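You operate a simulated robot arm through the tools that you are given. There is no shell and no other tool.

Carry out the task below with a simulated robot arm. There is one attempt and no reset: what you move stays moved.

JOB
Put the soft tomatoes in the flared bowl and salt them.
Fine: a soft one shows a dark spot; sound ones stay out. Take two spoonfuls of salt from the squat jar with the tin spoon on the counter, lay it back and seat the jar's lid.

The check looks at the end state, three seconds after you hand in, the way a careful person would. Anything else that was tipped, shoved, dropped, spilled or broken makes it a failure. Lids that push on must go on centred and level and be pressed home; caps that screw on are set level and turned clockwise until they are tight.

ROBOT AND FRAMES
A 6-joint arm with a two-finger gripper, fixed in place. Base frame: the origin is at the foot of the arm, x ahead of it, y to its left, z up. Readings come in m, rad, newtons and seconds.
Its first joint turns from -2.897 to 2.897 rad. Payload 2.54 kg.
The tool frame sits at the grasp point between the pads (the TCP): z along the fingers, y along the line on which they close. The tips reach 0.03 m beyond it. The gripper opens to 0.116 m. The gripper's body begins 0.095 m behind the TCP.
Orientation is told as [roll, pitch, yaw] about the base's x, y, z axes, in that order, counted from this pose: with the fingers straight down and closing along the base's y, the tool's x points along the base's -x, its y along +y and its z along -z.

CONTROLS
- The arm moves only by the tool jog_arm. Its argument "targets" is a list that holds one entry, the list of rows, each a list of 7 numbers: the shift along the base's x, y, z in m, then the turn, a rotation vector about the base's x, y, z in rad, then the finger opening in m, from 0 to 0.116. In form: [[[x, y, z, wx, wy, wz, grip], ...]]. A call has 1 to 20 rows; each row is the pose to reach, as a shift and turn from the pose commanded when the call began. Each row takes 0.2 s and may step no farther than 0.05 m and 0.15 rad from the row before; otherwise, or with a gripper value out of range, the whole call is refused. A pose out of reach is approached as far as the arm can. The call stops where the force on the tool passes 40 N (or 10 N more than at its start, if that is more) or the arm is blocked; 0.2 s more then pass. The fingers move at their own pace (about 0.072 m/s each) and stop on an object; they squeeze with about 36 N. The grip force told is the motor's: it shows also when the fingers shut on nothing. Time passes only in rows, and 0.2 s behind the last, so rows that repeat a pose let the fingers close. It gives the time, the measured TCP pose, the force on the tool (base axes), the opening and the grip force at its end, in the units of the frame above (readings bear some noise), with the torque about the TCP (base axes, N m) and any sound that the robot's microphone picked up.
- Cameras (640 x 400 px; columns grow to the right, rows downward): "scene" is fixed at [0.2263, 0.5055, 1.5276]; the picture's right is [-0.60, -0.80, 0.00], its down [-0.58, 0.44, -0.69] and it looks along [0.55, -0.42, -0.72] (base axes); focal length 314 px, centre (320, 200). "wrist" rides on the gripper at [0.069, -0.015, -0.122] in the tool frame; the picture's right is [0.21, 0.98, 0.00], its down [-0.83, 0.18, -0.53] and it looks along [-0.52, 0.12, 0.85] (tool axes); focal length 251 px, centre (320, 200). There is no depth. A picture from a camera that has moved, and an enlarged one, comes with that camera's place and axes in the base frame and with its lens. The place of the scene camera against the robot may be out by one fixed shift of up to 0.018 m in any direction.
- snapshot(camera): a new picture of that camera. It takes no simulated time.
- zoom(camera, box): a new picture of the part [left, top, right, bottom] of that camera's present view, enlarged. It takes no simulated time.
- sign_off(): hands the job in; it is judged then, once.

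Nothing tells you positions but the pictures and the camera data. Unless the task says otherwise, let go and move clear before handing in.

The tools are called by a JSON object that holds its "fn" and its "kwargs". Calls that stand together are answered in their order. jog_arm: Moves the arm, as the interface text tells. Its arguments: {"type":"object","properties":{"targets":{"type":"array"}},"required":["targets"]} The other tools are called the same way: snapshot (camera) takes a picture; zoom (camera, box) takes an enlarged picture of a part of a camera's view; sign_off () hands the job in.

At the start:

```text
t: 0.0
position: [0.3904, 0.0118, 1.2014]
tcp_rot: [-0.002, 0.001, -0.001]
contact_force: [-0.2, -0.6, 0.5]
ft_torque: [-0.01, -0.01, 0.01]
width: 0.1162
grasp_force: 0.1
```

scene: 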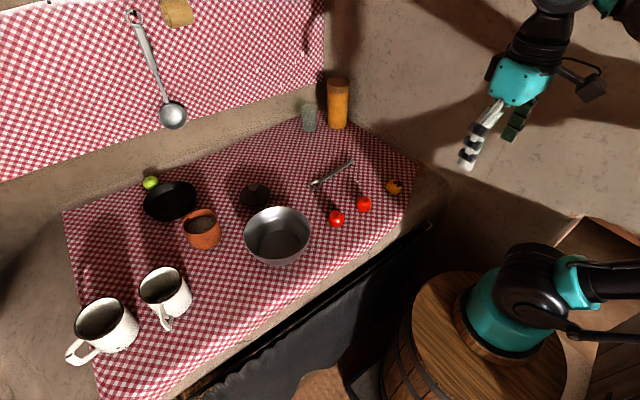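
wrist: 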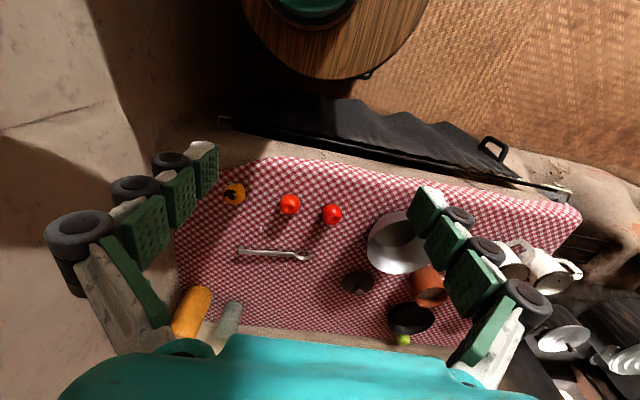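

I see a checked counter with a metal bowl, a terracotta pot, a dark pan, mugs, a spoon, a few tomatoes (red, orange, green) and something dark that may be the lid. I'll zoom in before moving anything.

{"fn": "zoom", "kwargs": {"camera": "scene", "box": [290, 140, 450, 240]}}

{"fn": "zoom", "kwargs": {"camera": "scene", "box": [120, 160, 320, 285]}}

{"fn": "zoom", "kwargs": {"camera": "scene", "box": [50, 240, 210, 390]}}

{"fn": "zoom", "kwargs": {"camera": "scene", "box": [280, 60, 380, 140]}}

{"fn": "zoom", "kwargs": {"camera": "wrist", "box": [170, 150, 350, 270]}}

{"fn": "zoom", "kwargs": {"camera": "wrist", "box": [310, 190, 490, 350]}}

```text
4.00 times, centred on (370, 190) of scene
camera zoom: at [0.2263, 0.5055, 1.5276], right [-0.6, -0.8, 0.0], down [-0.58, 0.44, -0.69], along [0.55, -0.42, -0.72], focal length 1255 px, centre (120, 240)
```

zoom: 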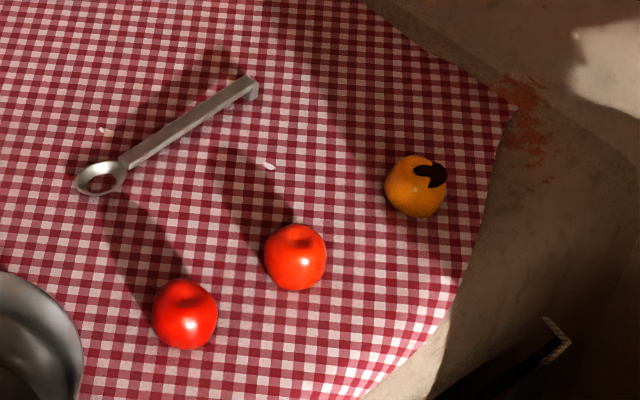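

```text
3.20 times, centred on (220, 222) of scene
camera zoom: at [0.2263, 0.5055, 1.5276], right [-0.6, -0.8, 0.0], down [-0.58, 0.44, -0.69], along [0.55, -0.42, -0.72], focal length 1004 px, centre (640, 128)
```

zoom: 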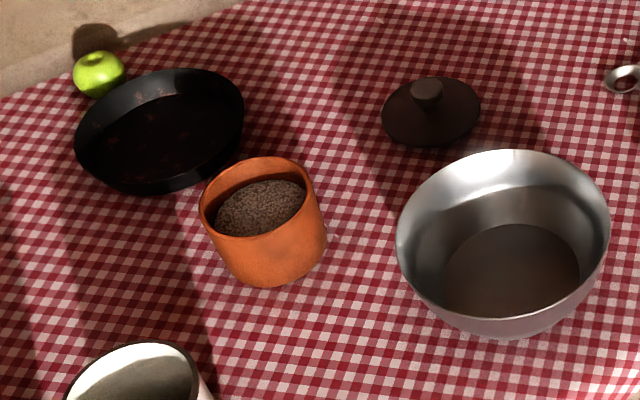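

```text
2.67 times, centred on (130, 315) of scene
camera zoom: at [0.2263, 0.5055, 1.5276], right [-0.6, -0.8, 0.0], down [-0.58, 0.44, -0.69], along [0.55, -0.42, -0.72], focal length 836 px, centre (827, -107)
```

zoom: 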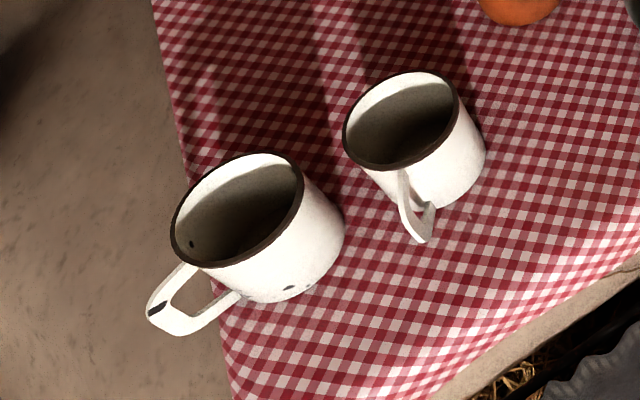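

```text
5.00 times, centred on (330, 100) of scene
camera zoom: at [0.2263, 0.5055, 1.5276], right [-0.6, -0.8, 0.0], down [-0.58, 0.44, -0.69], along [0.55, -0.42, -0.72], focal length 1568 px, centre (270, 700)
```

zoom: 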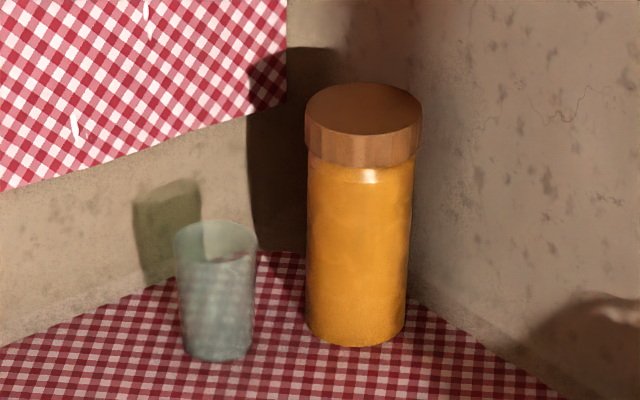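

```text
3.33 times, centred on (260, 210) of wrist
camera zoom: at [0.3201, -0.002, 1.3224], right [-0.21, 0.98, 0.0], down [0.83, 0.18, 0.53], along [0.52, 0.12, -0.85], focal length 838 px, centre (520, 167)
```

zoom: 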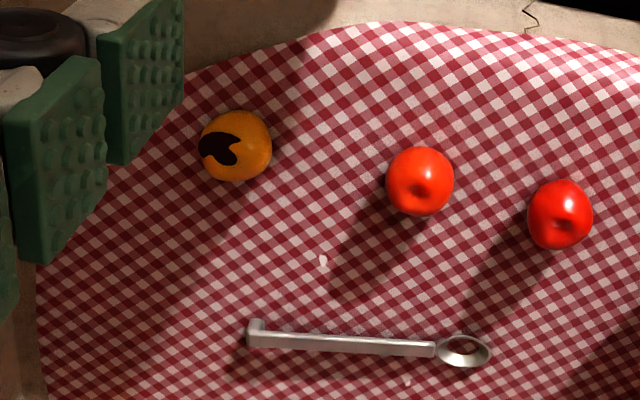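

```text
2.50 times, centred on (400, 270) of wrist
camera zoom: at [0.3201, -0.002, 1.3224], right [-0.21, 0.98, 0.0], down [0.83, 0.18, 0.53], along [0.52, 0.12, -0.85], focal length 629 px, centre (120, 25)
```

zoom: 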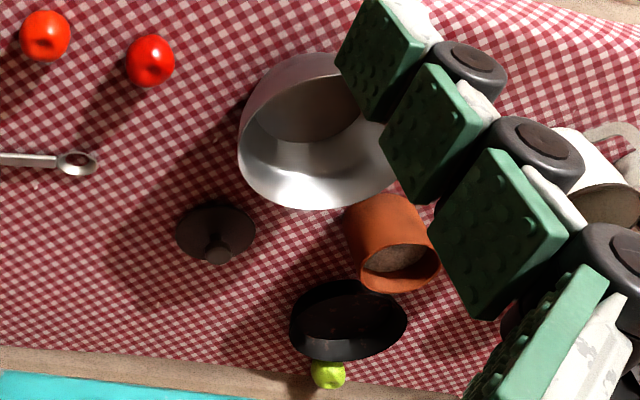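

The counter top is around z≈0.77. The orange tomato is near (0.67,-0.13), the red ones near (0.67,0.0) and (0.675,0.11), the spoon near (0.86,0), the bowl near (0.73,0.32) and the open terracotta jar near (0.85,0.45). I'll move the wrist camera over the tomatoes first to look for dark spots.

{"fn": "jog_arm", "kwargs": {"targets": [[[0.02, 0.0, -0.04, 0, 0, 0, 0.116], [0.04, 0.0, -0.08, 0, 0, 0, 0.116], [0.06, 0.0, -0.12, 0, 0, 0, 0.116], [0.08, 0.0, -0.15, 0, 0, 0, 0.116]]]}}

```text
t: 1.0
position: [0.469, 0.0112, 1.0493]
tcp_rot: [0.001, 0.0, -0.001]
contact_force: [-0.3, 0.1, 0.0]
ft_torque: [-0.02, -0.02, -0.01]
width: 0.1159
grasp_force: 0.1
```

The arm has moved lower, over the near side of the counter. I'll take a wrist picture of the tomatoes from here.

{"fn": "snapshot", "kwargs": {"camera": "wrist"}}

{"fn": "snapshot", "kwargs": {"camera": "scene"}}

```text
taken
camera wrist: at [0.399, -0.0029, 1.1719], right [-0.21, 0.98, 0.0], down [0.83, 0.18, 0.53], along [0.52, 0.11, -0.85], focal length 251 px, centre (320, 200)
```

wrist: 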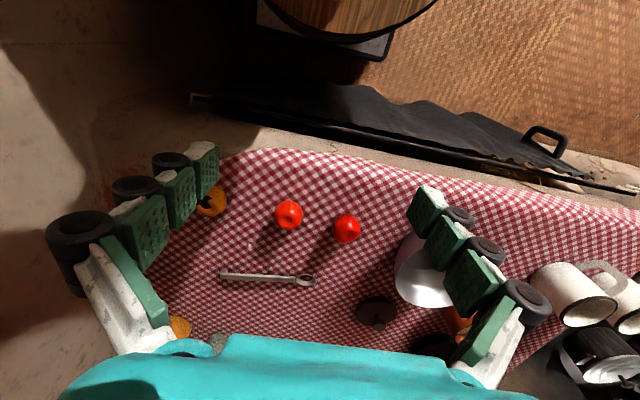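

```text
taken
```

scene: 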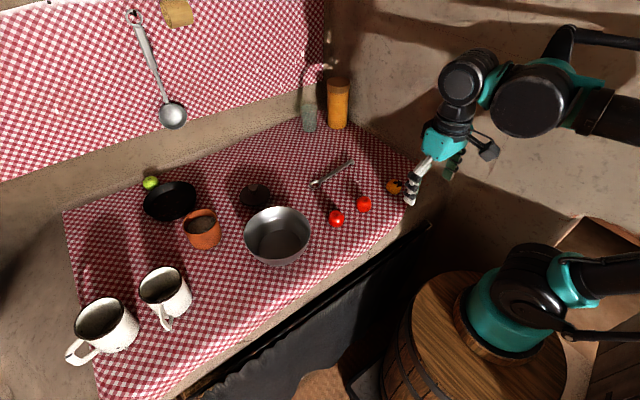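

The red tomatoes, spoon, lid and bowl are in view. I'll move sideways to get a wider baseline for triangulating and a look at the left part of the counter.

{"fn": "jog_arm", "kwargs": {"targets": [[[0.0, 0.05, 0.0, 0, 0, 0, 0.116], [0.0, 0.1, 0.0, 0, 0, 0, 0.116], [0.0, 0.15, 0.0, 0, 0, 0, 0.116], [0.0, 0.2, 0.0, 0, 0, 0, 0.116], [0.0, 0.25, 0.0, 0, 0, 0, 0.116], [0.0, 0.25, 0.0, 0, 0, 0, 0.116]]]}}

{"fn": "snapshot", "kwargs": {"camera": "wrist"}}

{"fn": "zoom", "kwargs": {"camera": "wrist", "box": [180, 160, 340, 260]}}

{"fn": "zoom", "kwargs": {"camera": "wrist", "box": [270, 200, 460, 340]}}

```text
t: 2.4
position: [0.4689, 0.2631, 1.0521]
tcp_rot: [-0.002, 0.001, 0.001]
contact_force: [0.7, 0.9, -0.5]
ft_torque: [0.0, 0.0, 0.04]
width: 0.1159
grasp_force: 0.1
```

```text
taken
camera wrist: at [0.3994, 0.248, 1.1731], right [-0.21, 0.98, 0.0], down [0.83, 0.18, 0.53], along [0.52, 0.12, -0.85], focal length 251 px, centre (320, 200)
```

wrist: 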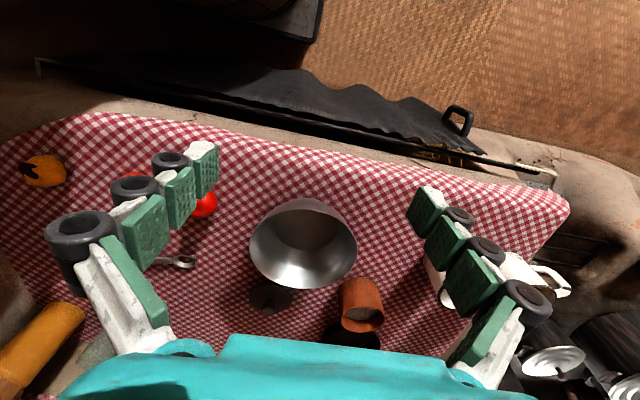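

```text
4.00 times, centred on (260, 210) of wrist
camera zoom: at [0.3994, 0.248, 1.1731], right [-0.21, 0.98, 0.0], down [0.83, 0.18, 0.53], along [0.52, 0.12, -0.85], focal length 1006 px, centre (560, 160)
```

zoom: 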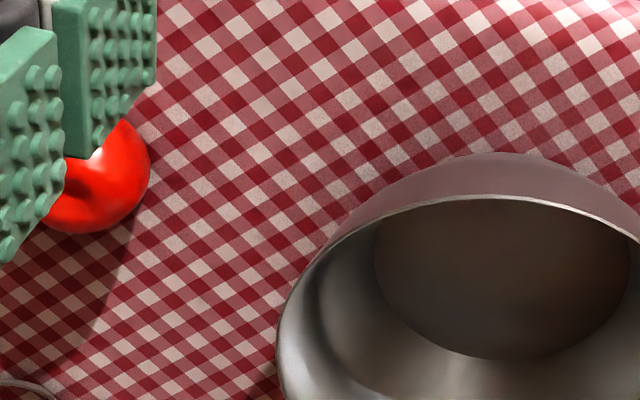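

```text
2.86 times, centred on (365, 270) of wrist
camera zoom: at [0.3994, 0.248, 1.1731], right [-0.21, 0.98, 0.0], down [0.83, 0.18, 0.53], along [0.52, 0.12, -0.85], focal length 718 px, centre (191, 0)
```

zoom: 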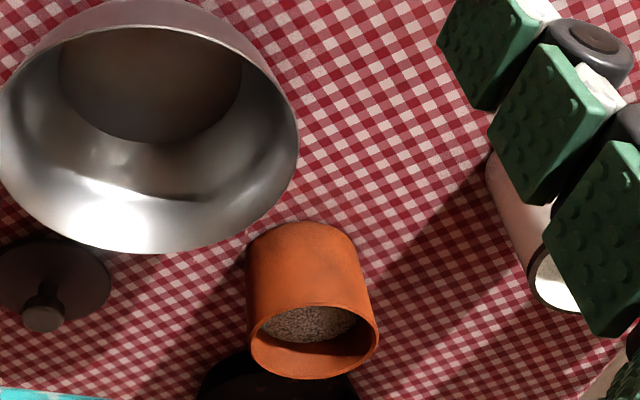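

I can see greyish salt in the terracotta jar, and the stainless bowl is clear. Next I'll rotate the wrist by 90° while moving right, so the camera sees the tomatoes from the -y side.

{"fn": "jog_arm", "kwargs": {"targets": [[[0.0213, -0.0365, 0, 0, 0, 0.1428, 0.116], [0.0426, -0.073, 0, 0, 0, 0.2856, 0.116], [0.0639, -0.1095, 0, 0, 0, 0.4284, 0.116], [0.0852, -0.146, 0, 0, 0, 0.5712, 0.116], [0.1065, -0.1825, 0, 0, 0, 0.714, 0.116], [0.1278, -0.219, 0, 0, 0, 0.8568, 0.116], [0.1491, -0.2555, 0, 0, 0, 0.9996, 0.116], [0.1704, -0.292, 0, 0, 0, 1.1424, 0.116], [0.1917, -0.3285, 0, 0, 0, 1.2852, 0.116], [0.213, -0.365, -0.01, 0, 0, 1.428, 0.116], [0.234, -0.402, -0.02, 0, 0, 1.5708, 0.116], [0.234, -0.402, -0.02, 0, 0, 1.5708, 0.116]]]}}

{"fn": "snapshot", "kwargs": {"camera": "wrist"}}

```text
t: 5.0
position: [0.7047, -0.1395, 1.0301]
tcp_rot: [0.001, 0.0, 1.572]
contact_force: [-0.2, 1.3, -0.3]
ft_torque: [0.03, 0.04, 0.06]
width: 0.1161
grasp_force: 0.1
```

```text
taken
camera wrist: at [0.7185, -0.2076, 1.1521], right [-0.98, -0.22, 0.0], down [-0.18, 0.83, 0.53], along [-0.12, 0.52, -0.85], focal length 251 px, centre (320, 200)
```

wrist: 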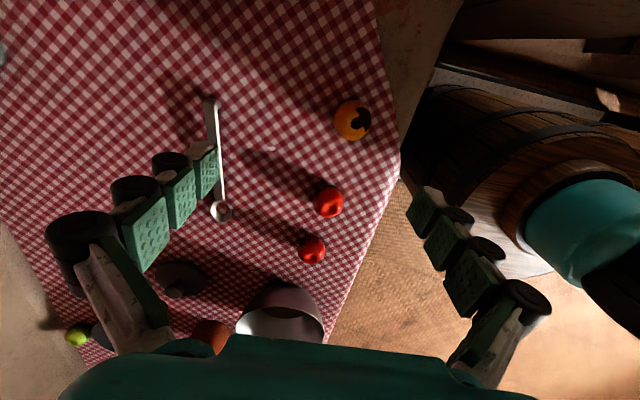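

{"fn": "zoom", "kwargs": {"camera": "wrist", "box": [270, 80, 398, 160]}}

{"fn": "zoom", "kwargs": {"camera": "wrist", "box": [280, 170, 376, 270]}}

{"fn": "zoom", "kwargs": {"camera": "wrist", "box": [180, 80, 260, 240]}}

{"fn": "zoom", "kwargs": {"camera": "wrist", "box": [40, 300, 120, 350]}}

```text
5.00 times, centred on (334, 120) of wrist
camera zoom: at [0.7185, -0.2076, 1.1521], right [-0.98, -0.22, 0.0], down [-0.18, 0.83, 0.53], along [-0.12, 0.52, -0.85], focal length 1257 px, centre (250, 600)
```

zoom: 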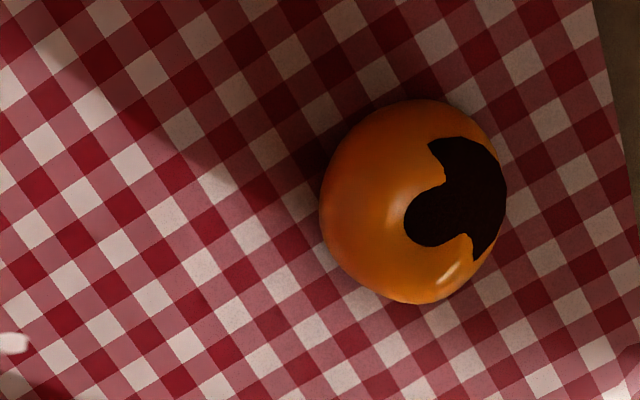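

```text
4.00 times, centred on (328, 220) of wrist
camera zoom: at [0.7185, -0.2076, 1.1521], right [-0.98, -0.22, 0.0], down [-0.18, 0.83, 0.53], along [-0.12, 0.52, -0.85], focal length 1006 px, centre (288, 120)
```

zoom: 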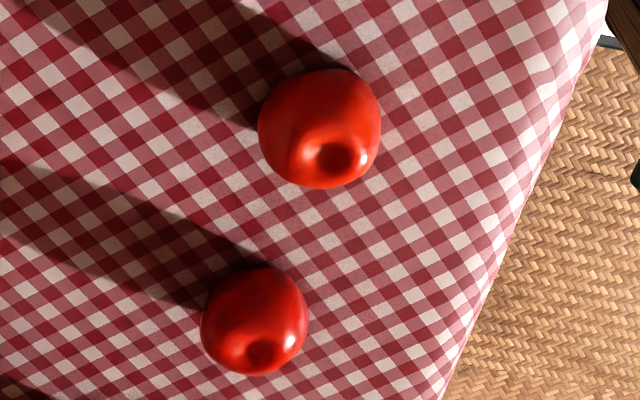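

```text
2.50 times, centred on (220, 160) of wrist
camera zoom: at [0.7185, -0.2076, 1.1521], right [-0.98, -0.22, 0.0], down [-0.18, 0.83, 0.53], along [-0.12, 0.52, -0.85], focal length 629 px, centre (570, 300)
```

zoom: 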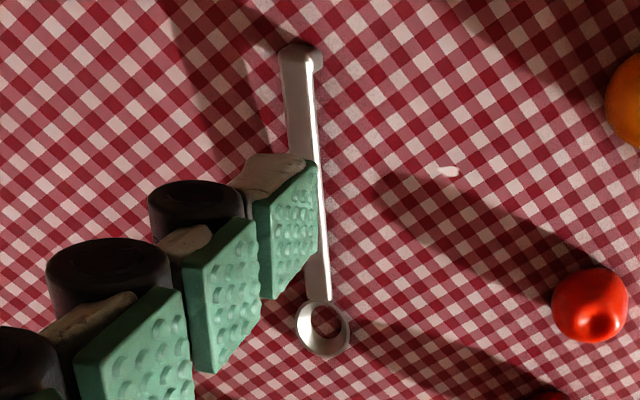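

```text
8.00 times, centred on (80, 325) of wrist
camera zoom: at [0.7185, -0.2076, 1.1521], right [-0.98, -0.22, 0.0], down [-0.18, 0.83, 0.53], along [-0.12, 0.52, -0.85], focal length 2012 px, centre (2240, -800)
```

zoom: 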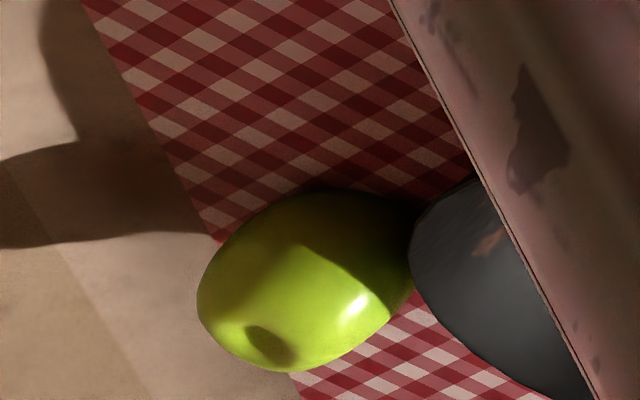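

The orange tomato has a clear dark patch, and from this side the reds look clean. I'll rotate on to yaw ≈ π to see them from the far side.

{"fn": "jog_arm", "kwargs": {"targets": [[[0.0085, 0.017, 0, 0, 0, 0.142, 0.116], [0.017, 0.034, 0, 0, 0, 0.284, 0.116], [0.0255, 0.051, 0, 0, 0, 0.426, 0.116], [0.034, 0.068, 0, 0, 0, 0.568, 0.116], [0.0425, 0.085, 0, 0, 0, 0.71, 0.116], [0.051, 0.102, 0, 0, 0, 0.852, 0.116], [0.0595, 0.119, 0, 0, 0, 0.994, 0.116], [0.068, 0.136, 0, 0, 0, 1.136, 0.116], [0.0765, 0.153, 0, 0, 0, 1.278, 0.116], [0.085, 0.17, -0.01, 0, 0, 1.42, 0.116], [0.085, 0.17, -0.02, 0, 0, 1.56, 0.116], [0.085, 0.17, -0.02, 0, 0, 1.56, 0.116]]]}}

{"fn": "snapshot", "kwargs": {"camera": "wrist"}}

```text
t: 7.6
position: [0.7893, 0.0321, 1.0096]
tcp_rot: [0.0, 0.001, 3.132]
contact_force: [-0.5, -0.1, -1.9]
ft_torque: [0.0, 0.02, 0.02]
width: 0.116
grasp_force: 0.1
```

```text
taken
camera wrist: at [0.8578, 0.0464, 1.132], right [0.21, -0.98, 0.0], down [-0.83, -0.17, 0.53], along [-0.52, -0.11, -0.85], focal length 251 px, centre (320, 200)
```

wrist: 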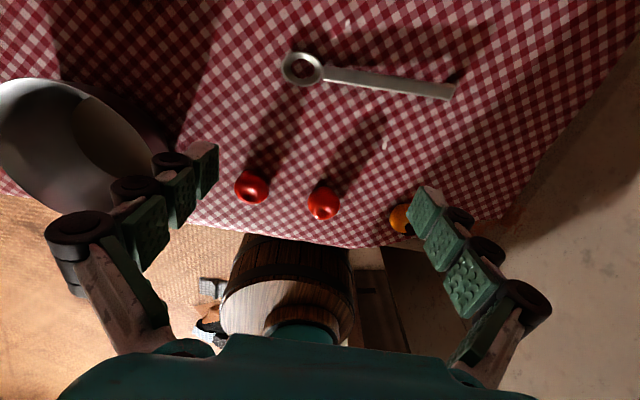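

{"fn": "zoom", "kwargs": {"camera": "wrist", "box": [220, 160, 348, 240]}}

{"fn": "zoom", "kwargs": {"camera": "wrist", "box": [270, 35, 470, 160]}}

{"fn": "zoom", "kwargs": {"camera": "scene", "box": [300, 170, 420, 245]}}

{"fn": "zoom", "kwargs": {"camera": "scene", "box": [120, 165, 200, 215]}}

```text
5.00 times, centred on (284, 200) of wrist
camera zoom: at [0.8578, 0.0464, 1.132], right [0.21, -0.98, 0.0], down [-0.83, -0.17, 0.53], along [-0.52, -0.11, -0.85], focal length 1257 px, centre (500, 200)
```

zoom: 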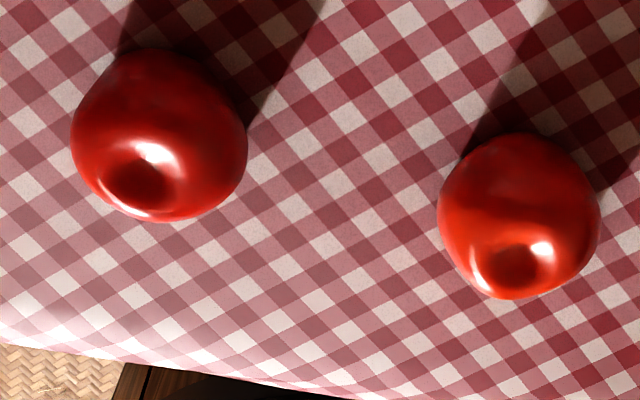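

```text
3.20 times, centred on (370, 98) of wrist
camera zoom: at [0.8578, 0.0464, 1.132], right [0.21, -0.98, 0.0], down [-0.83, -0.17, 0.53], along [-0.52, -0.11, -0.85], focal length 805 px, centre (160, 528)
```

zoom: 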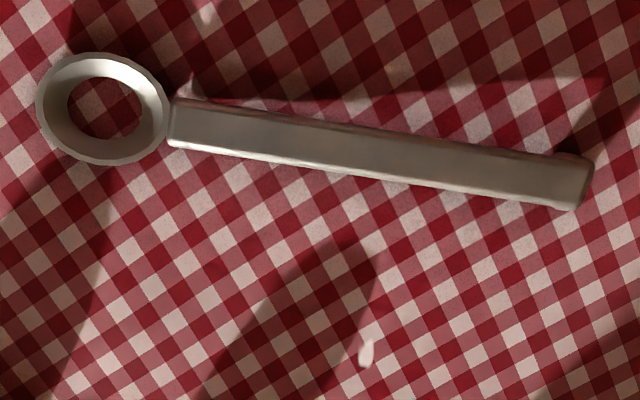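

```text
5.33 times, centred on (360, 208) of scene
camera zoom: at [0.2263, 0.5055, 1.5276], right [-0.6, -0.8, 0.0], down [-0.58, 0.44, -0.69], along [0.55, -0.42, -0.72], focal length 1673 px, centre (107, 160)
```

zoom: 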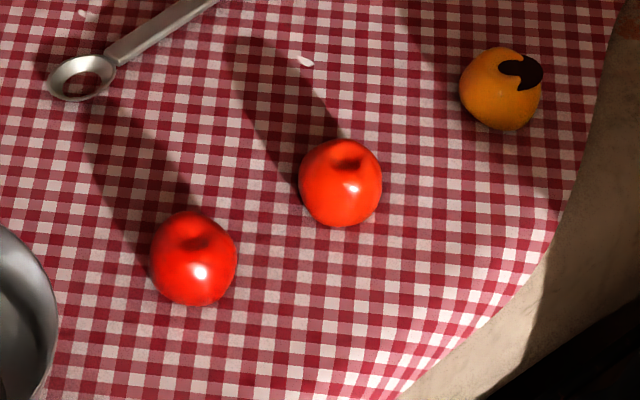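

```text
8.00 times, centred on (160, 190) of scene
camera zoom: at [0.2263, 0.5055, 1.5276], right [-0.6, -0.8, 0.0], down [-0.58, 0.44, -0.69], along [0.55, -0.42, -0.72], focal length 2510 px, centre (1600, 280)
```

zoom: 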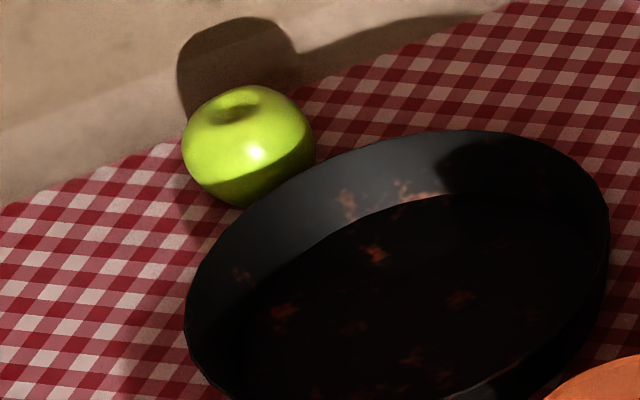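

Neither red shows a spot from above, the green one is an apple-like fruit with no spot seen, and the orange one clearly has a dark spot. I'll tilt the camera for a low-angle view of the fruits' sides before deciding.

{"fn": "jog_arm", "kwargs": {"targets": [[[0.0, 0.0, -0.02, 0, 0.12, 0, 0.116], [0.005, 0.0, -0.04, 0, 0.24, 0, 0.116], [0.01, 0.0, -0.06, 0, 0.36, 0, 0.116], [0.015, 0.0, -0.08, 0, 0.48, 0, 0.116], [0.02, 0.0, -0.1, 0, 0.6, 0, 0.116], [0.02, 0.0, -0.11, 0, 0.6, 0, 0.116]]]}}

{"fn": "snapshot", "kwargs": {"camera": "wrist"}}

{"fn": "zoom", "kwargs": {"camera": "wrist", "box": [220, 130, 420, 255]}}

```text
t: 9.0
position: [0.8081, 0.039, 0.9002]
tcp_rot: [-0.01, -0.445, 3.129]
contact_force: [-0.1, 0.0, -0.5]
ft_torque: [0.0, -0.03, -0.03]
width: 0.1159
grasp_force: 0.0
out of reach, approached as far as the arm can: row 4, 5, 6
```

```text
taken
camera wrist: at [0.922, 0.0511, 0.9808], right [0.18, -0.98, -0.1], down [-0.52, -0.18, 0.84], along [-0.84, -0.1, -0.54], focal length 251 px, centre (320, 200)
```

wrist: 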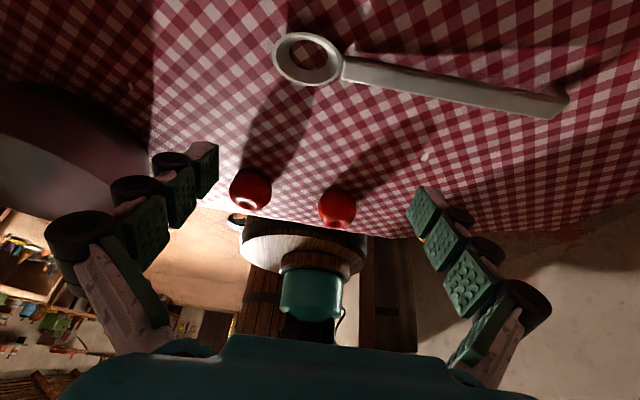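

```text
3.20 times, centred on (320, 192) of wrist
camera zoom: at [0.922, 0.0511, 0.9808], right [0.18, -0.98, -0.1], down [-0.52, -0.18, 0.84], along [-0.84, -0.1, -0.54], focal length 805 px, centre (320, 224)
```

zoom: 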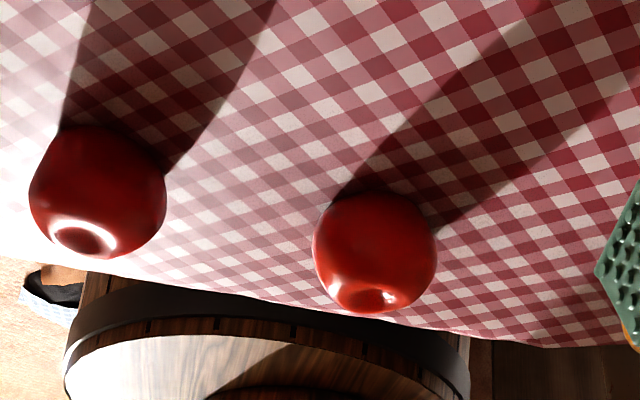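

The far sides of both reds are clean. I'll look at the spoon's bowl from here too.

{"fn": "zoom", "kwargs": {"camera": "wrist", "box": [250, 20, 410, 120]}}

{"fn": "zoom", "kwargs": {"camera": "wrist", "box": [330, 30, 590, 150]}}

{"fn": "zoom", "kwargs": {"camera": "wrist", "box": [400, 200, 480, 250]}}

```text
4.00 times, centred on (330, 70) of wrist
camera zoom: at [0.922, 0.0511, 0.9808], right [0.18, -0.98, -0.1], down [-0.52, -0.18, 0.84], along [-0.84, -0.1, -0.54], focal length 1006 px, centre (280, 720)
```

zoom: 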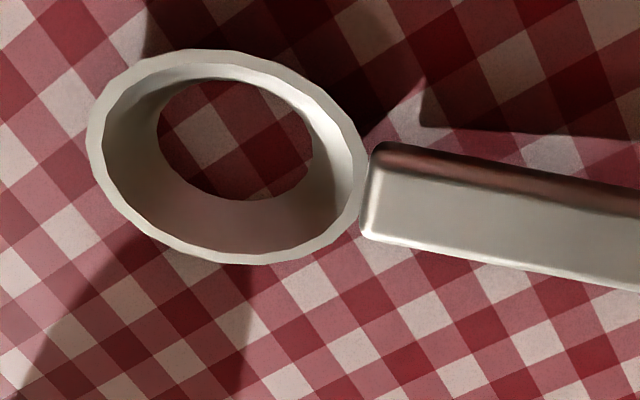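

```text
2.46 times, centred on (460, 90) of wrist
camera zoom: at [0.922, 0.0511, 0.9808], right [0.18, -0.98, -0.1], down [-0.52, -0.18, 0.84], along [-0.84, -0.1, -0.54], focal length 619 px, centre (-25, 471)
```

zoom: 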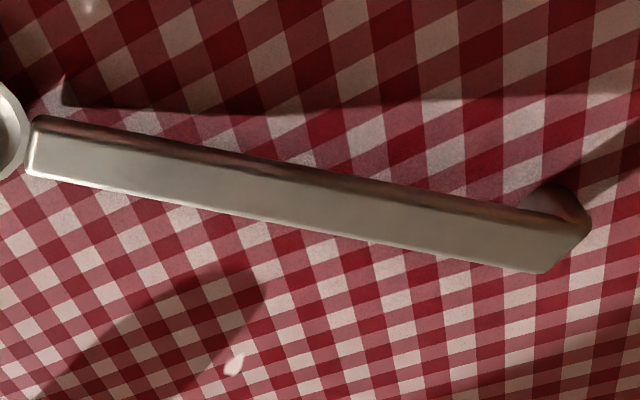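

```text
8.00 times, centred on (440, 225) of wrist
camera zoom: at [0.922, 0.0511, 0.9808], right [0.18, -0.98, -0.1], down [-0.52, -0.18, 0.84], along [-0.84, -0.1, -0.54], focal length 2012 px, centre (-640, 0)
```

zoom: 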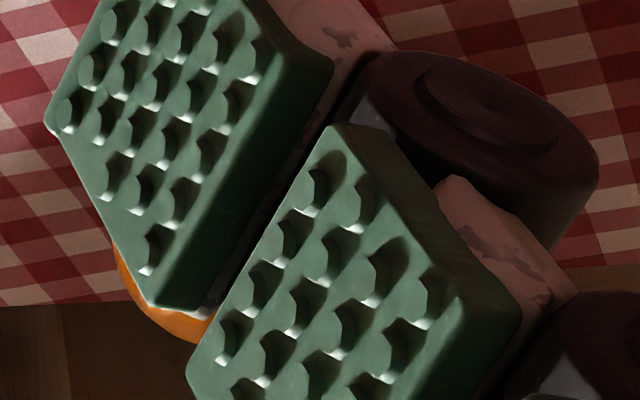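

The spoon lies upright on the cloth. Now I'll level the wrist and look at the orange tomato from its far side, close up.

{"fn": "jog_arm", "kwargs": {"targets": [[[-0.01, -0.03, 0.03, 0, -0.12, 0, 0.116], [-0.025, -0.06, 0.05, 0, -0.24, 0, 0.116], [-0.04, -0.09, 0.055, 0, -0.36, 0, 0.116], [-0.055, -0.12, 0.055, 0, -0.445, 0, 0.116], [-0.066, -0.151, 0.055, 0, -0.445, 0, 0.116], [-0.066, -0.151, 0.055, 0, -0.445, 0, 0.116]]]}}

{"fn": "snapshot", "kwargs": {"camera": "wrist"}}

{"fn": "zoom", "kwargs": {"camera": "wrist", "box": [256, 160, 384, 240]}}

```text
t: 10.4
position: [0.7427, -0.0155, 0.9572]
tcp_rot: [0.013, 0.007, 3.065]
contact_force: [0.3, -0.7, 0.2]
ft_torque: [0.0, 0.0, -0.02]
width: 0.1159
grasp_force: 0.0
out of reach, approached as far as the arm can: row 1, 2, 3, 4, 5, 6
```

```text
taken
camera wrist: at [0.8115, -0.003, 1.08], right [0.14, -0.99, 0.02], down [-0.84, -0.11, 0.53], along [-0.52, -0.09, -0.85], focal length 251 px, centre (320, 200)
```

wrist: 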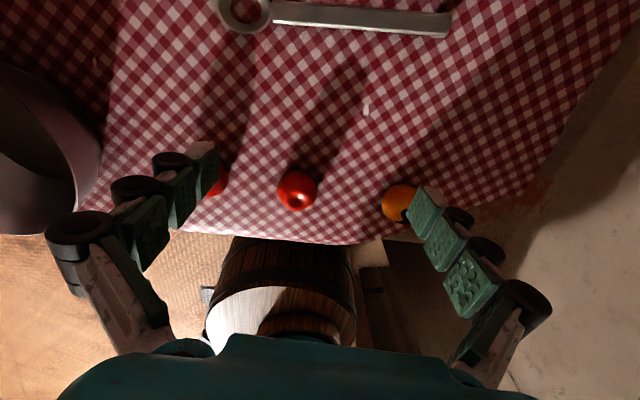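

```text
5.00 times, centred on (320, 200) of wrist
camera zoom: at [0.8115, -0.003, 1.08], right [0.14, -0.99, 0.02], down [-0.84, -0.11, 0.53], along [-0.52, -0.09, -0.85], focal length 1257 px, centre (320, 200)
```

zoom: 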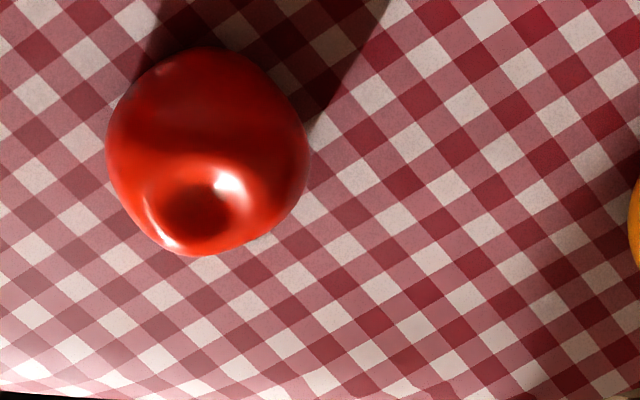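

The wrist hit a joint limit at that yaw, so I'll back the yaw off and look at the orange from a far-right angle.

{"fn": "jog_arm", "kwargs": {"targets": [[[0, -0.01, 0, 0, 0, -0.14, 0.116], [0, -0.03, 0, 0, 0, -0.28, 0.116], [0, -0.06, 0, 0, 0, -0.42, 0.116], [-0.005, -0.095, 0, 0, 0, -0.56, 0.116], [-0.01, -0.13, 0, 0, 0, -0.665, 0.116], [-0.01, -0.158, 0, 0, 0, -0.665, 0.116], [-0.01, -0.158, 0, 0, 0, -0.665, 0.116]]]}}

{"fn": "snapshot", "kwargs": {"camera": "wrist"}}

{"fn": "zoom", "kwargs": {"camera": "wrist", "box": [256, 160, 384, 240]}}

```text
t: 12.0
position: [0.7325, -0.1742, 0.9542]
tcp_rot: [0.012, 0.004, 2.397]
contact_force: [0.3, -0.1, -0.8]
ft_torque: [-0.03, 0.01, -0.01]
width: 0.1162
grasp_force: 0.0
```

```text
taken
camera wrist: at [0.7929, -0.2075, 1.0776], right [-0.5, -0.86, 0.02], down [-0.73, 0.43, 0.53], along [-0.47, 0.26, -0.85], focal length 251 px, centre (320, 200)
```

wrist: 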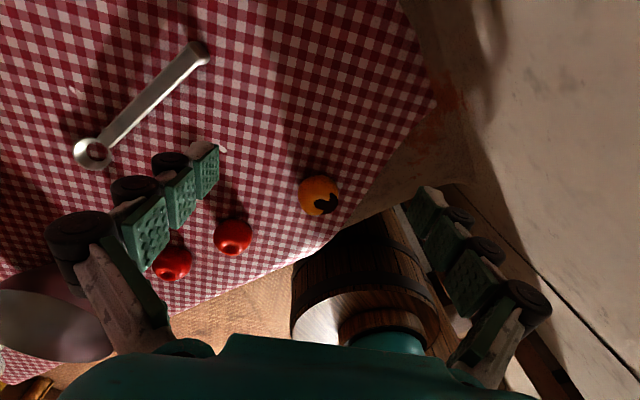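

```text
5.00 times, centred on (320, 200) of wrist
camera zoom: at [0.7929, -0.2075, 1.0776], right [-0.5, -0.86, 0.02], down [-0.73, 0.43, 0.53], along [-0.47, 0.26, -0.85], focal length 1257 px, centre (320, 200)
```

zoom: 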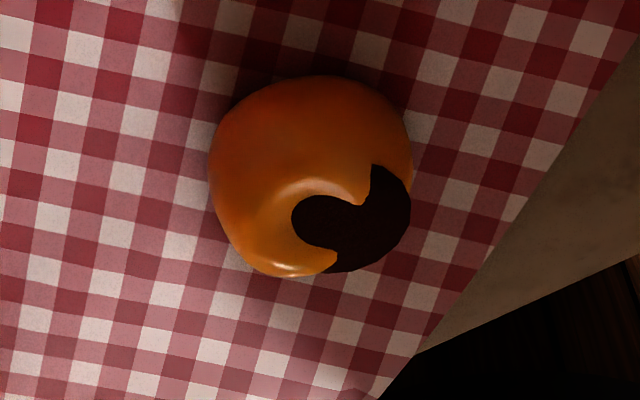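

The orange tomato's dark patch is confirmed. Next I'll swing to the left with yaw back to 0, to look into the mugs and pan in case another tomato is hidden and to get the jar and bowl positions.

{"fn": "jog_arm", "kwargs": {"targets": [[[-0.0035, 0.0465, 0.012, 0, 0, -0.141, 0.116], [-0.007, 0.093, 0.024, 0, 0, -0.282, 0.116], [-0.0105, 0.1395, 0.036, 0, 0, -0.423, 0.116], [-0.014, 0.186, 0.048, 0, 0, -0.564, 0.116], [-0.0175, 0.2325, 0.06, 0, 0, -0.705, 0.116], [-0.021, 0.279, 0.072, 0, 0, -0.846, 0.116], [-0.0245, 0.3255, 0.084, 0, 0, -0.987, 0.116], [-0.028, 0.372, 0.096, 0, 0, -1.128, 0.116], [-0.0315, 0.4185, 0.108, 0, 0, -1.269, 0.116], [-0.035, 0.465, 0.12, 0, 0, -1.41, 0.116], [-0.0385, 0.5115, 0.13, 0, 0, -1.551, 0.116], [-0.042, 0.558, 0.13, 0, 0, -1.692, 0.116], [-0.0455, 0.6045, 0.13, 0, 0, -1.833, 0.116], [-0.049, 0.651, 0.13, 0, 0, -1.974, 0.116], [-0.0525, 0.6975, 0.13, 0, 0, -2.115, 0.116], [-0.056, 0.744, 0.13, 0, 0, -2.256, 0.116], [-0.06, 0.7905, 0.13, 0, 0, -2.397, 0.116], [-0.06, 0.7905, 0.13, 0, 0, -2.397, 0.116]]]}}

{"fn": "snapshot", "kwargs": {"camera": "wrist"}}

```text
t: 15.8
position: [0.6723, 0.6175, 1.0874]
tcp_rot: [0.015, 0.006, -0.001]
contact_force: [0.9, -0.4, 0.7]
ft_torque: [0.01, 0.0, 0.0]
width: 0.116
grasp_force: 0.1
```

```text
taken
camera wrist: at [0.6037, 0.6009, 1.2087], right [-0.22, 0.98, 0.02], down [0.83, 0.17, 0.53], along [0.52, 0.13, -0.85], focal length 251 px, centre (320, 200)
```

wrist: 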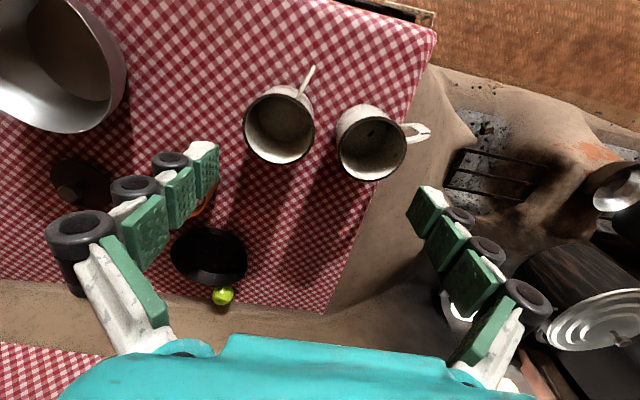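

The mugs look empty from above. I'll zoom in to confirm, and check the pan and the green fruit as well.

{"fn": "zoom", "kwargs": {"camera": "wrist", "box": [230, 60, 422, 180]}}

{"fn": "zoom", "kwargs": {"camera": "wrist", "box": [160, 220, 288, 310]}}

{"fn": "zoom", "kwargs": {"camera": "wrist", "box": [0, 0, 160, 130]}}

```text
3.33 times, centred on (326, 120) of wrist
camera zoom: at [0.6037, 0.6009, 1.2087], right [-0.22, 0.98, 0.02], down [0.83, 0.17, 0.53], along [0.52, 0.13, -0.85], focal length 838 px, centre (300, 467)
```

zoom: 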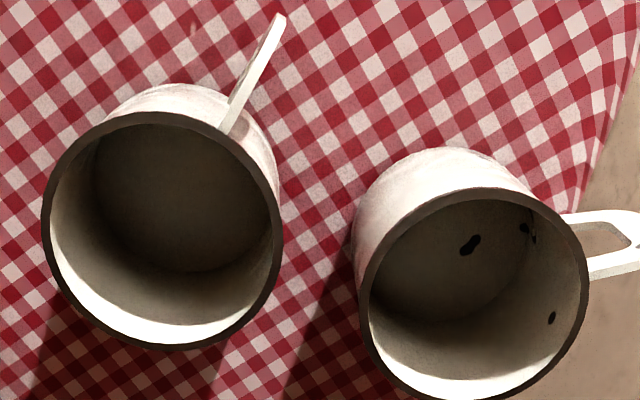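

```text
4.44 times, centred on (224, 265) of wrist
camera zoom: at [0.6037, 0.6009, 1.2087], right [-0.22, 0.98, 0.02], down [0.83, 0.17, 0.53], along [0.52, 0.13, -0.85], focal length 1118 px, centre (747, -89)
```

zoom: 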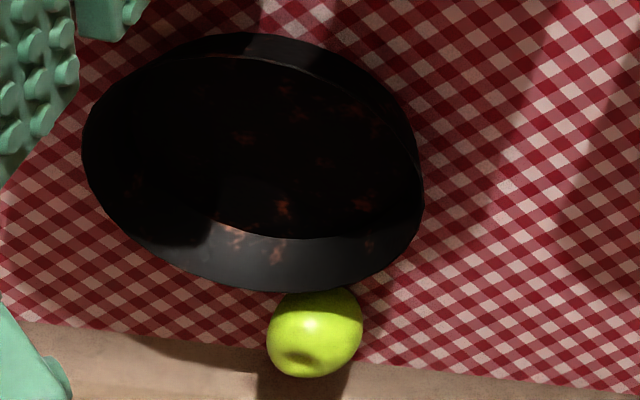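

```text
3.08 times, centred on (80, 65) of wrist
camera zoom: at [0.6037, 0.6009, 1.2087], right [-0.22, 0.98, 0.02], down [0.83, 0.17, 0.53], along [0.52, 0.13, -0.85], focal length 774 px, centre (1058, 615)
```

zoom: 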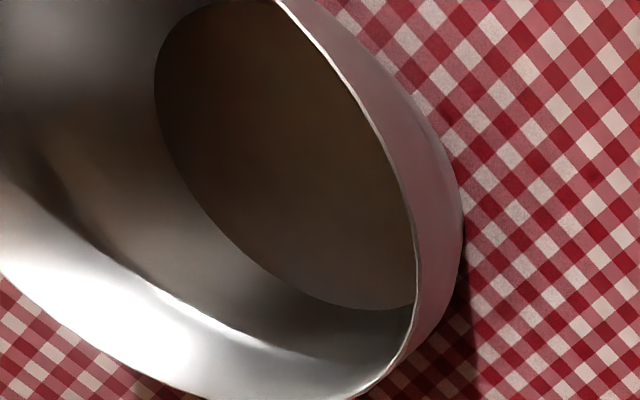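

The mugs and pan are empty, so the orange tomato is the only soft one. I estimate the cloth at z≈0.80. Next I'll take a closer look at the jar and lid.

{"fn": "jog_arm", "kwargs": {"targets": [[[0.022, -0.0447, 0.0, -0.0028, -0.0018, 0.08, 0.116], [0.044, -0.0894, -0.01, -0.0055, -0.0036, 0.16, 0.116], [0.066, -0.1341, -0.02, -0.0083, -0.0054, 0.24, 0.116], [0.088, -0.1788, -0.03, -0.011, -0.0072, 0.32, 0.116], [0.11, -0.2235, -0.04, -0.0138, -0.009, 0.4, 0.116], [0.11, -0.2235, -0.076, -0.0138, -0.009, 0.4, 0.116], [0.11, -0.2235, -0.076, -0.0138, -0.009, 0.4, 0.116]]]}}

{"fn": "snapshot", "kwargs": {"camera": "wrist"}}

{"fn": "zoom", "kwargs": {"camera": "wrist", "box": [240, 140, 400, 260]}}

```text
refused: row 2 steps farther than a row can; nothing moved
```

```text
taken
camera wrist: at [0.6037, 0.6009, 1.2087], right [-0.22, 0.98, 0.02], down [0.83, 0.17, 0.53], along [0.52, 0.13, -0.85], focal length 251 px, centre (320, 200)
```

wrist: 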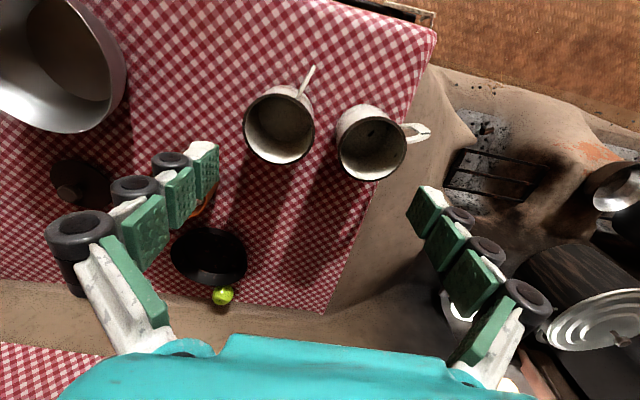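

```text
3.33 times, centred on (320, 200) of wrist
camera zoom: at [0.6037, 0.6009, 1.2087], right [-0.22, 0.98, 0.02], down [0.83, 0.17, 0.53], along [0.52, 0.13, -0.85], focal length 838 px, centre (320, 200)
```

zoom: 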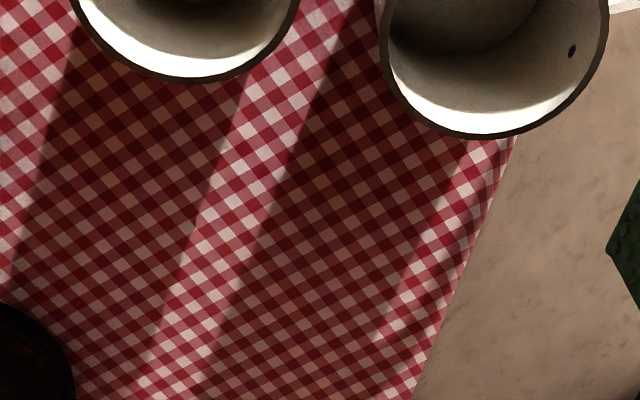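

That move was refused because one row stepped too far, and nothing moved. I'll resend it with smaller steps to get the closer look at the jar.

{"fn": "jog_arm", "kwargs": {"targets": [[[0.018, -0.036, -0.012, -0.0023, -0.0015, 0.066, 0.116], [0.036, -0.072, -0.024, -0.0046, -0.003, 0.132, 0.116], [0.054, -0.108, -0.036, -0.0069, -0.0045, 0.2, 0.116], [0.072, -0.144, -0.048, -0.0092, -0.006, 0.266, 0.116], [0.09, -0.18, -0.06, -0.0115, -0.0075, 0.333, 0.116], [0.11, -0.2235, -0.073, -0.0138, -0.009, 0.4, 0.116], [0.11, -0.2235, -0.076, -0.0138, -0.009, 0.4, 0.116]]]}}

{"fn": "snapshot", "kwargs": {"camera": "wrist"}}

{"fn": "zoom", "kwargs": {"camera": "wrist", "box": [240, 140, 400, 260]}}

```text
t: 17.4
position: [0.7836, 0.3916, 1.0091]
tcp_rot: [-0.003, -0.001, 0.404]
contact_force: [-1.0, -0.4, -0.1]
ft_torque: [-0.02, 0.01, -0.03]
width: 0.1161
grasp_force: 0.1
```

```text
taken
camera wrist: at [0.725, 0.3522, 1.1312], right [-0.58, 0.81, 0.0], down [0.69, 0.49, 0.53], along [0.44, 0.31, -0.85], focal length 251 px, centre (320, 200)
```

wrist: 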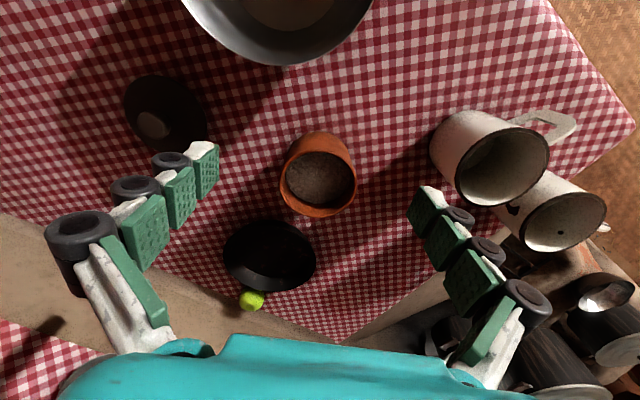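

```text
3.33 times, centred on (320, 200) of wrist
camera zoom: at [0.725, 0.3522, 1.1312], right [-0.58, 0.81, 0.0], down [0.69, 0.49, 0.53], along [0.44, 0.31, -0.85], focal length 838 px, centre (320, 200)
```

zoom: 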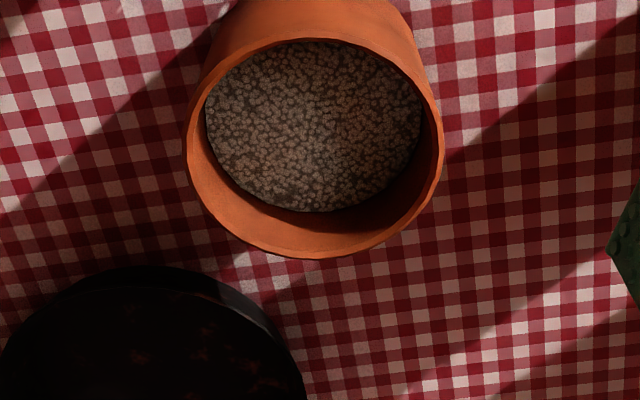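

The jar rim is near (0.840, 0.432, z 0.876), with an outer diameter of about 0.086, and the salt sits about 2 cm below the rim. Now I'll look closely at the lid.

{"fn": "jog_arm", "kwargs": {"targets": [[[0.0073, -0.038, -0.01, 0, 0, -0.03, 0.116], [0.0146, -0.076, -0.025, 0, 0, -0.06, 0.116], [0.0219, -0.114, -0.038, 0, 0, -0.09, 0.116], [0.0292, -0.152, -0.05, 0, 0, -0.12, 0.116], [0.0364, -0.19, -0.0626, 0, 0, -0.144, 0.116], [0.0364, -0.19, -0.0626, 0, 0, -0.144, 0.116]]]}}

{"fn": "snapshot", "kwargs": {"camera": "wrist"}}

{"fn": "zoom", "kwargs": {"camera": "wrist", "box": [240, 140, 400, 260]}}

```text
t: 18.8
position: [0.818, 0.2015, 0.9461]
tcp_rot: [-0.002, -0.002, 0.258]
contact_force: [-0.3, 0.4, -0.4]
ft_torque: [-0.01, -0.02, 0.01]
width: 0.1159
grasp_force: 0.0
```

```text
taken
camera wrist: at [0.7544, 0.1699, 1.0689], right [-0.46, 0.89, 0.0], down [0.75, 0.39, 0.53], along [0.48, 0.24, -0.85], focal length 251 px, centre (320, 200)
```

wrist: 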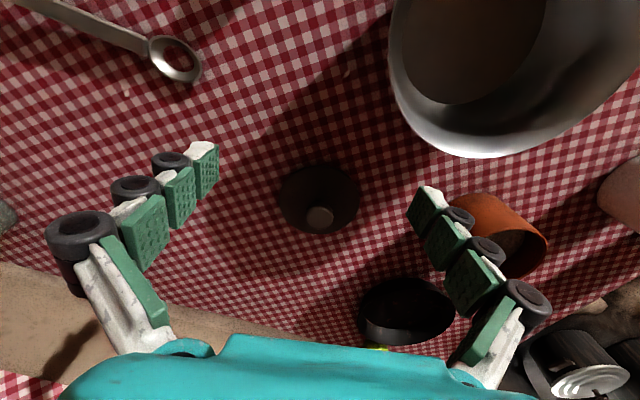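

```text
3.33 times, centred on (320, 200) of wrist
camera zoom: at [0.7544, 0.1699, 1.0689], right [-0.46, 0.89, 0.0], down [0.75, 0.39, 0.53], along [0.48, 0.24, -0.85], focal length 838 px, centre (320, 200)
```

zoom: 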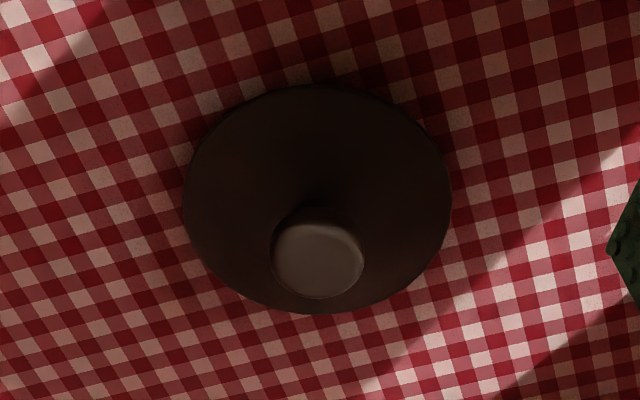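

The lid is a flat disc about 0.098 across, centred near (0.899, 0.243), with a knob whose top is at z≈0.845. I'll go to an empty spot on the cloth with the fingers closed to measure the table height by a light touch.

{"fn": "jog_arm", "kwargs": {"targets": [[[-0.01, -0.043, 0, 0, 0, -0.037, 0.116], [-0.02, -0.086, 0, 0, 0, -0.074, 0.09], [-0.03, -0.129, 0, 0, 0, -0.111, 0.06], [-0.04, -0.172, 0, 0, 0, -0.148, 0.03], [-0.05, -0.215, 0, 0, 0, -0.185, 0.0], [-0.06, -0.258, -0.02, 0, 0, -0.222, 0.0], [-0.073, -0.3015, -0.04, 0, 0, -0.258, 0.0], [-0.073, -0.3015, -0.08, 0, 0, -0.258, 0.0], [-0.073, -0.3015, -0.08, 0, 0, -0.258, 0.0]]]}}

{"fn": "snapshot", "kwargs": {"camera": "wrist"}}

```text
t: 20.8
position: [0.7456, -0.1003, 0.8687]
tcp_rot: [-0.001, -0.002, 0.0]
contact_force: [-0.5, 0.3, 0.7]
ft_torque: [-0.01, 0.01, 0.02]
width: 0.0001
grasp_force: 28.6
```

```text
taken
camera wrist: at [0.6745, -0.114, 0.9897], right [-0.21, 0.98, 0.0], down [0.83, 0.18, 0.53], along [0.52, 0.11, -0.85], focal length 251 px, centre (320, 200)
```

wrist: 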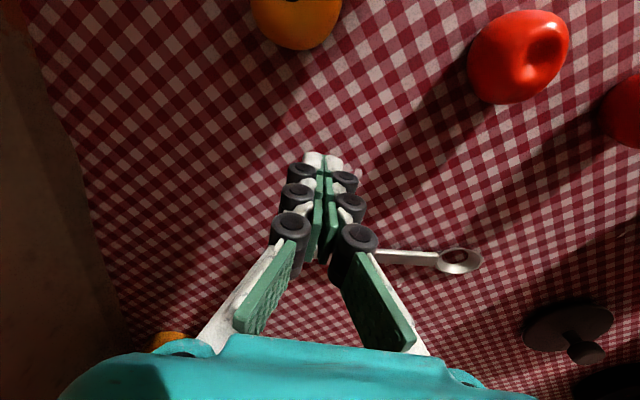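

The tips are clear of everything here. I'll descend slowly to feel for the cloth.

{"fn": "jog_arm", "kwargs": {"targets": [[[0, 0, -0.01, 0, 0, 0, 0.0], [0, 0, -0.02, 0, 0, 0, 0.0], [0, 0, -0.025, 0, 0, 0, 0.0], [0, 0, -0.028, 0, 0, 0, 0.0], [0, 0, -0.03, 0, 0, 0, 0.0], [0, 0, -0.031, 0, 0, 0, 0.0], [0, 0, -0.032, 0, 0, 0, 0.0], [0, 0, -0.033, 0, 0, 0, 0.0]]]}}

```text
t: 22.6
position: [0.7442, -0.0984, 0.8336]
tcp_rot: [-0.004, -0.003, 0.0]
contact_force: [0.4, -0.9, -0.2]
ft_torque: [0.01, 0.02, -0.02]
width: 0.0001
grasp_force: 28.8
```

No contact yet at z 0.834. I'll continue down in 1 mm steps.

{"fn": "jog_arm", "kwargs": {"targets": [[[0, 0, -0.001, 0, 0, 0, 0.0], [0, 0, -0.002, 0, 0, 0, 0.0], [0, 0, -0.003, 0, 0, 0, 0.0], [0, 0, -0.004, 0, 0, 0, 0.0], [0, 0, -0.005, 0, 0, 0, 0.0]]]}}

```text
t: 23.8
position: [0.7454, -0.0987, 0.828]
tcp_rot: [0.002, -0.001, 0.0]
contact_force: [0.1, -0.7, -0.2]
ft_torque: [0.01, -0.02, 0.0]
width: 0.0
grasp_force: 28.1
```

{"fn": "jog_arm", "kwargs": {"targets": [[[0, 0, -0.001, 0, 0, 0, 0.0], [0, 0, -0.002, 0, 0, 0, 0.0], [0, 0, -0.003, 0, 0, 0, 0.0], [0, 0, -0.004, 0, 0, 0, 0.0], [0, 0, -0.005, 0, 0, 0, 0.0], [0, 0, -0.006, 0, 0, 0, 0.0]]]}}

{"fn": "zoom", "kwargs": {"camera": "wrist", "box": [240, 120, 400, 220]}}

```text
t: 24.8
position: [0.7462, -0.0976, 0.8262]
tcp_rot: [0.0, 0.0, -0.001]
contact_force: [-4.8, -0.2, 20.5]
ft_torque: [0.11, 0.17, -0.01]
width: 0.0001
grasp_force: 28.9
stopped in row 4: the force on the tool passed its limit at 43 N (the readings are from after the stop); the commanded pose is now the measured one
```

```text
4.00 times, centred on (320, 170) of wrist
camera zoom: at [0.6754, -0.1127, 0.9489], right [-0.22, 0.98, 0.0], down [0.83, 0.18, 0.53], along [0.52, 0.11, -0.84], focal length 1006 px, centre (320, 320)
```

zoom: 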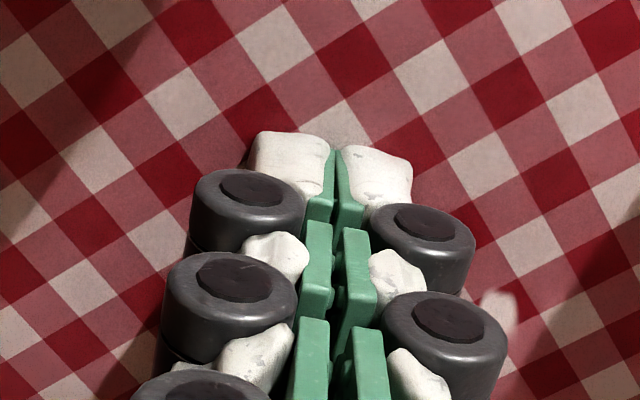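

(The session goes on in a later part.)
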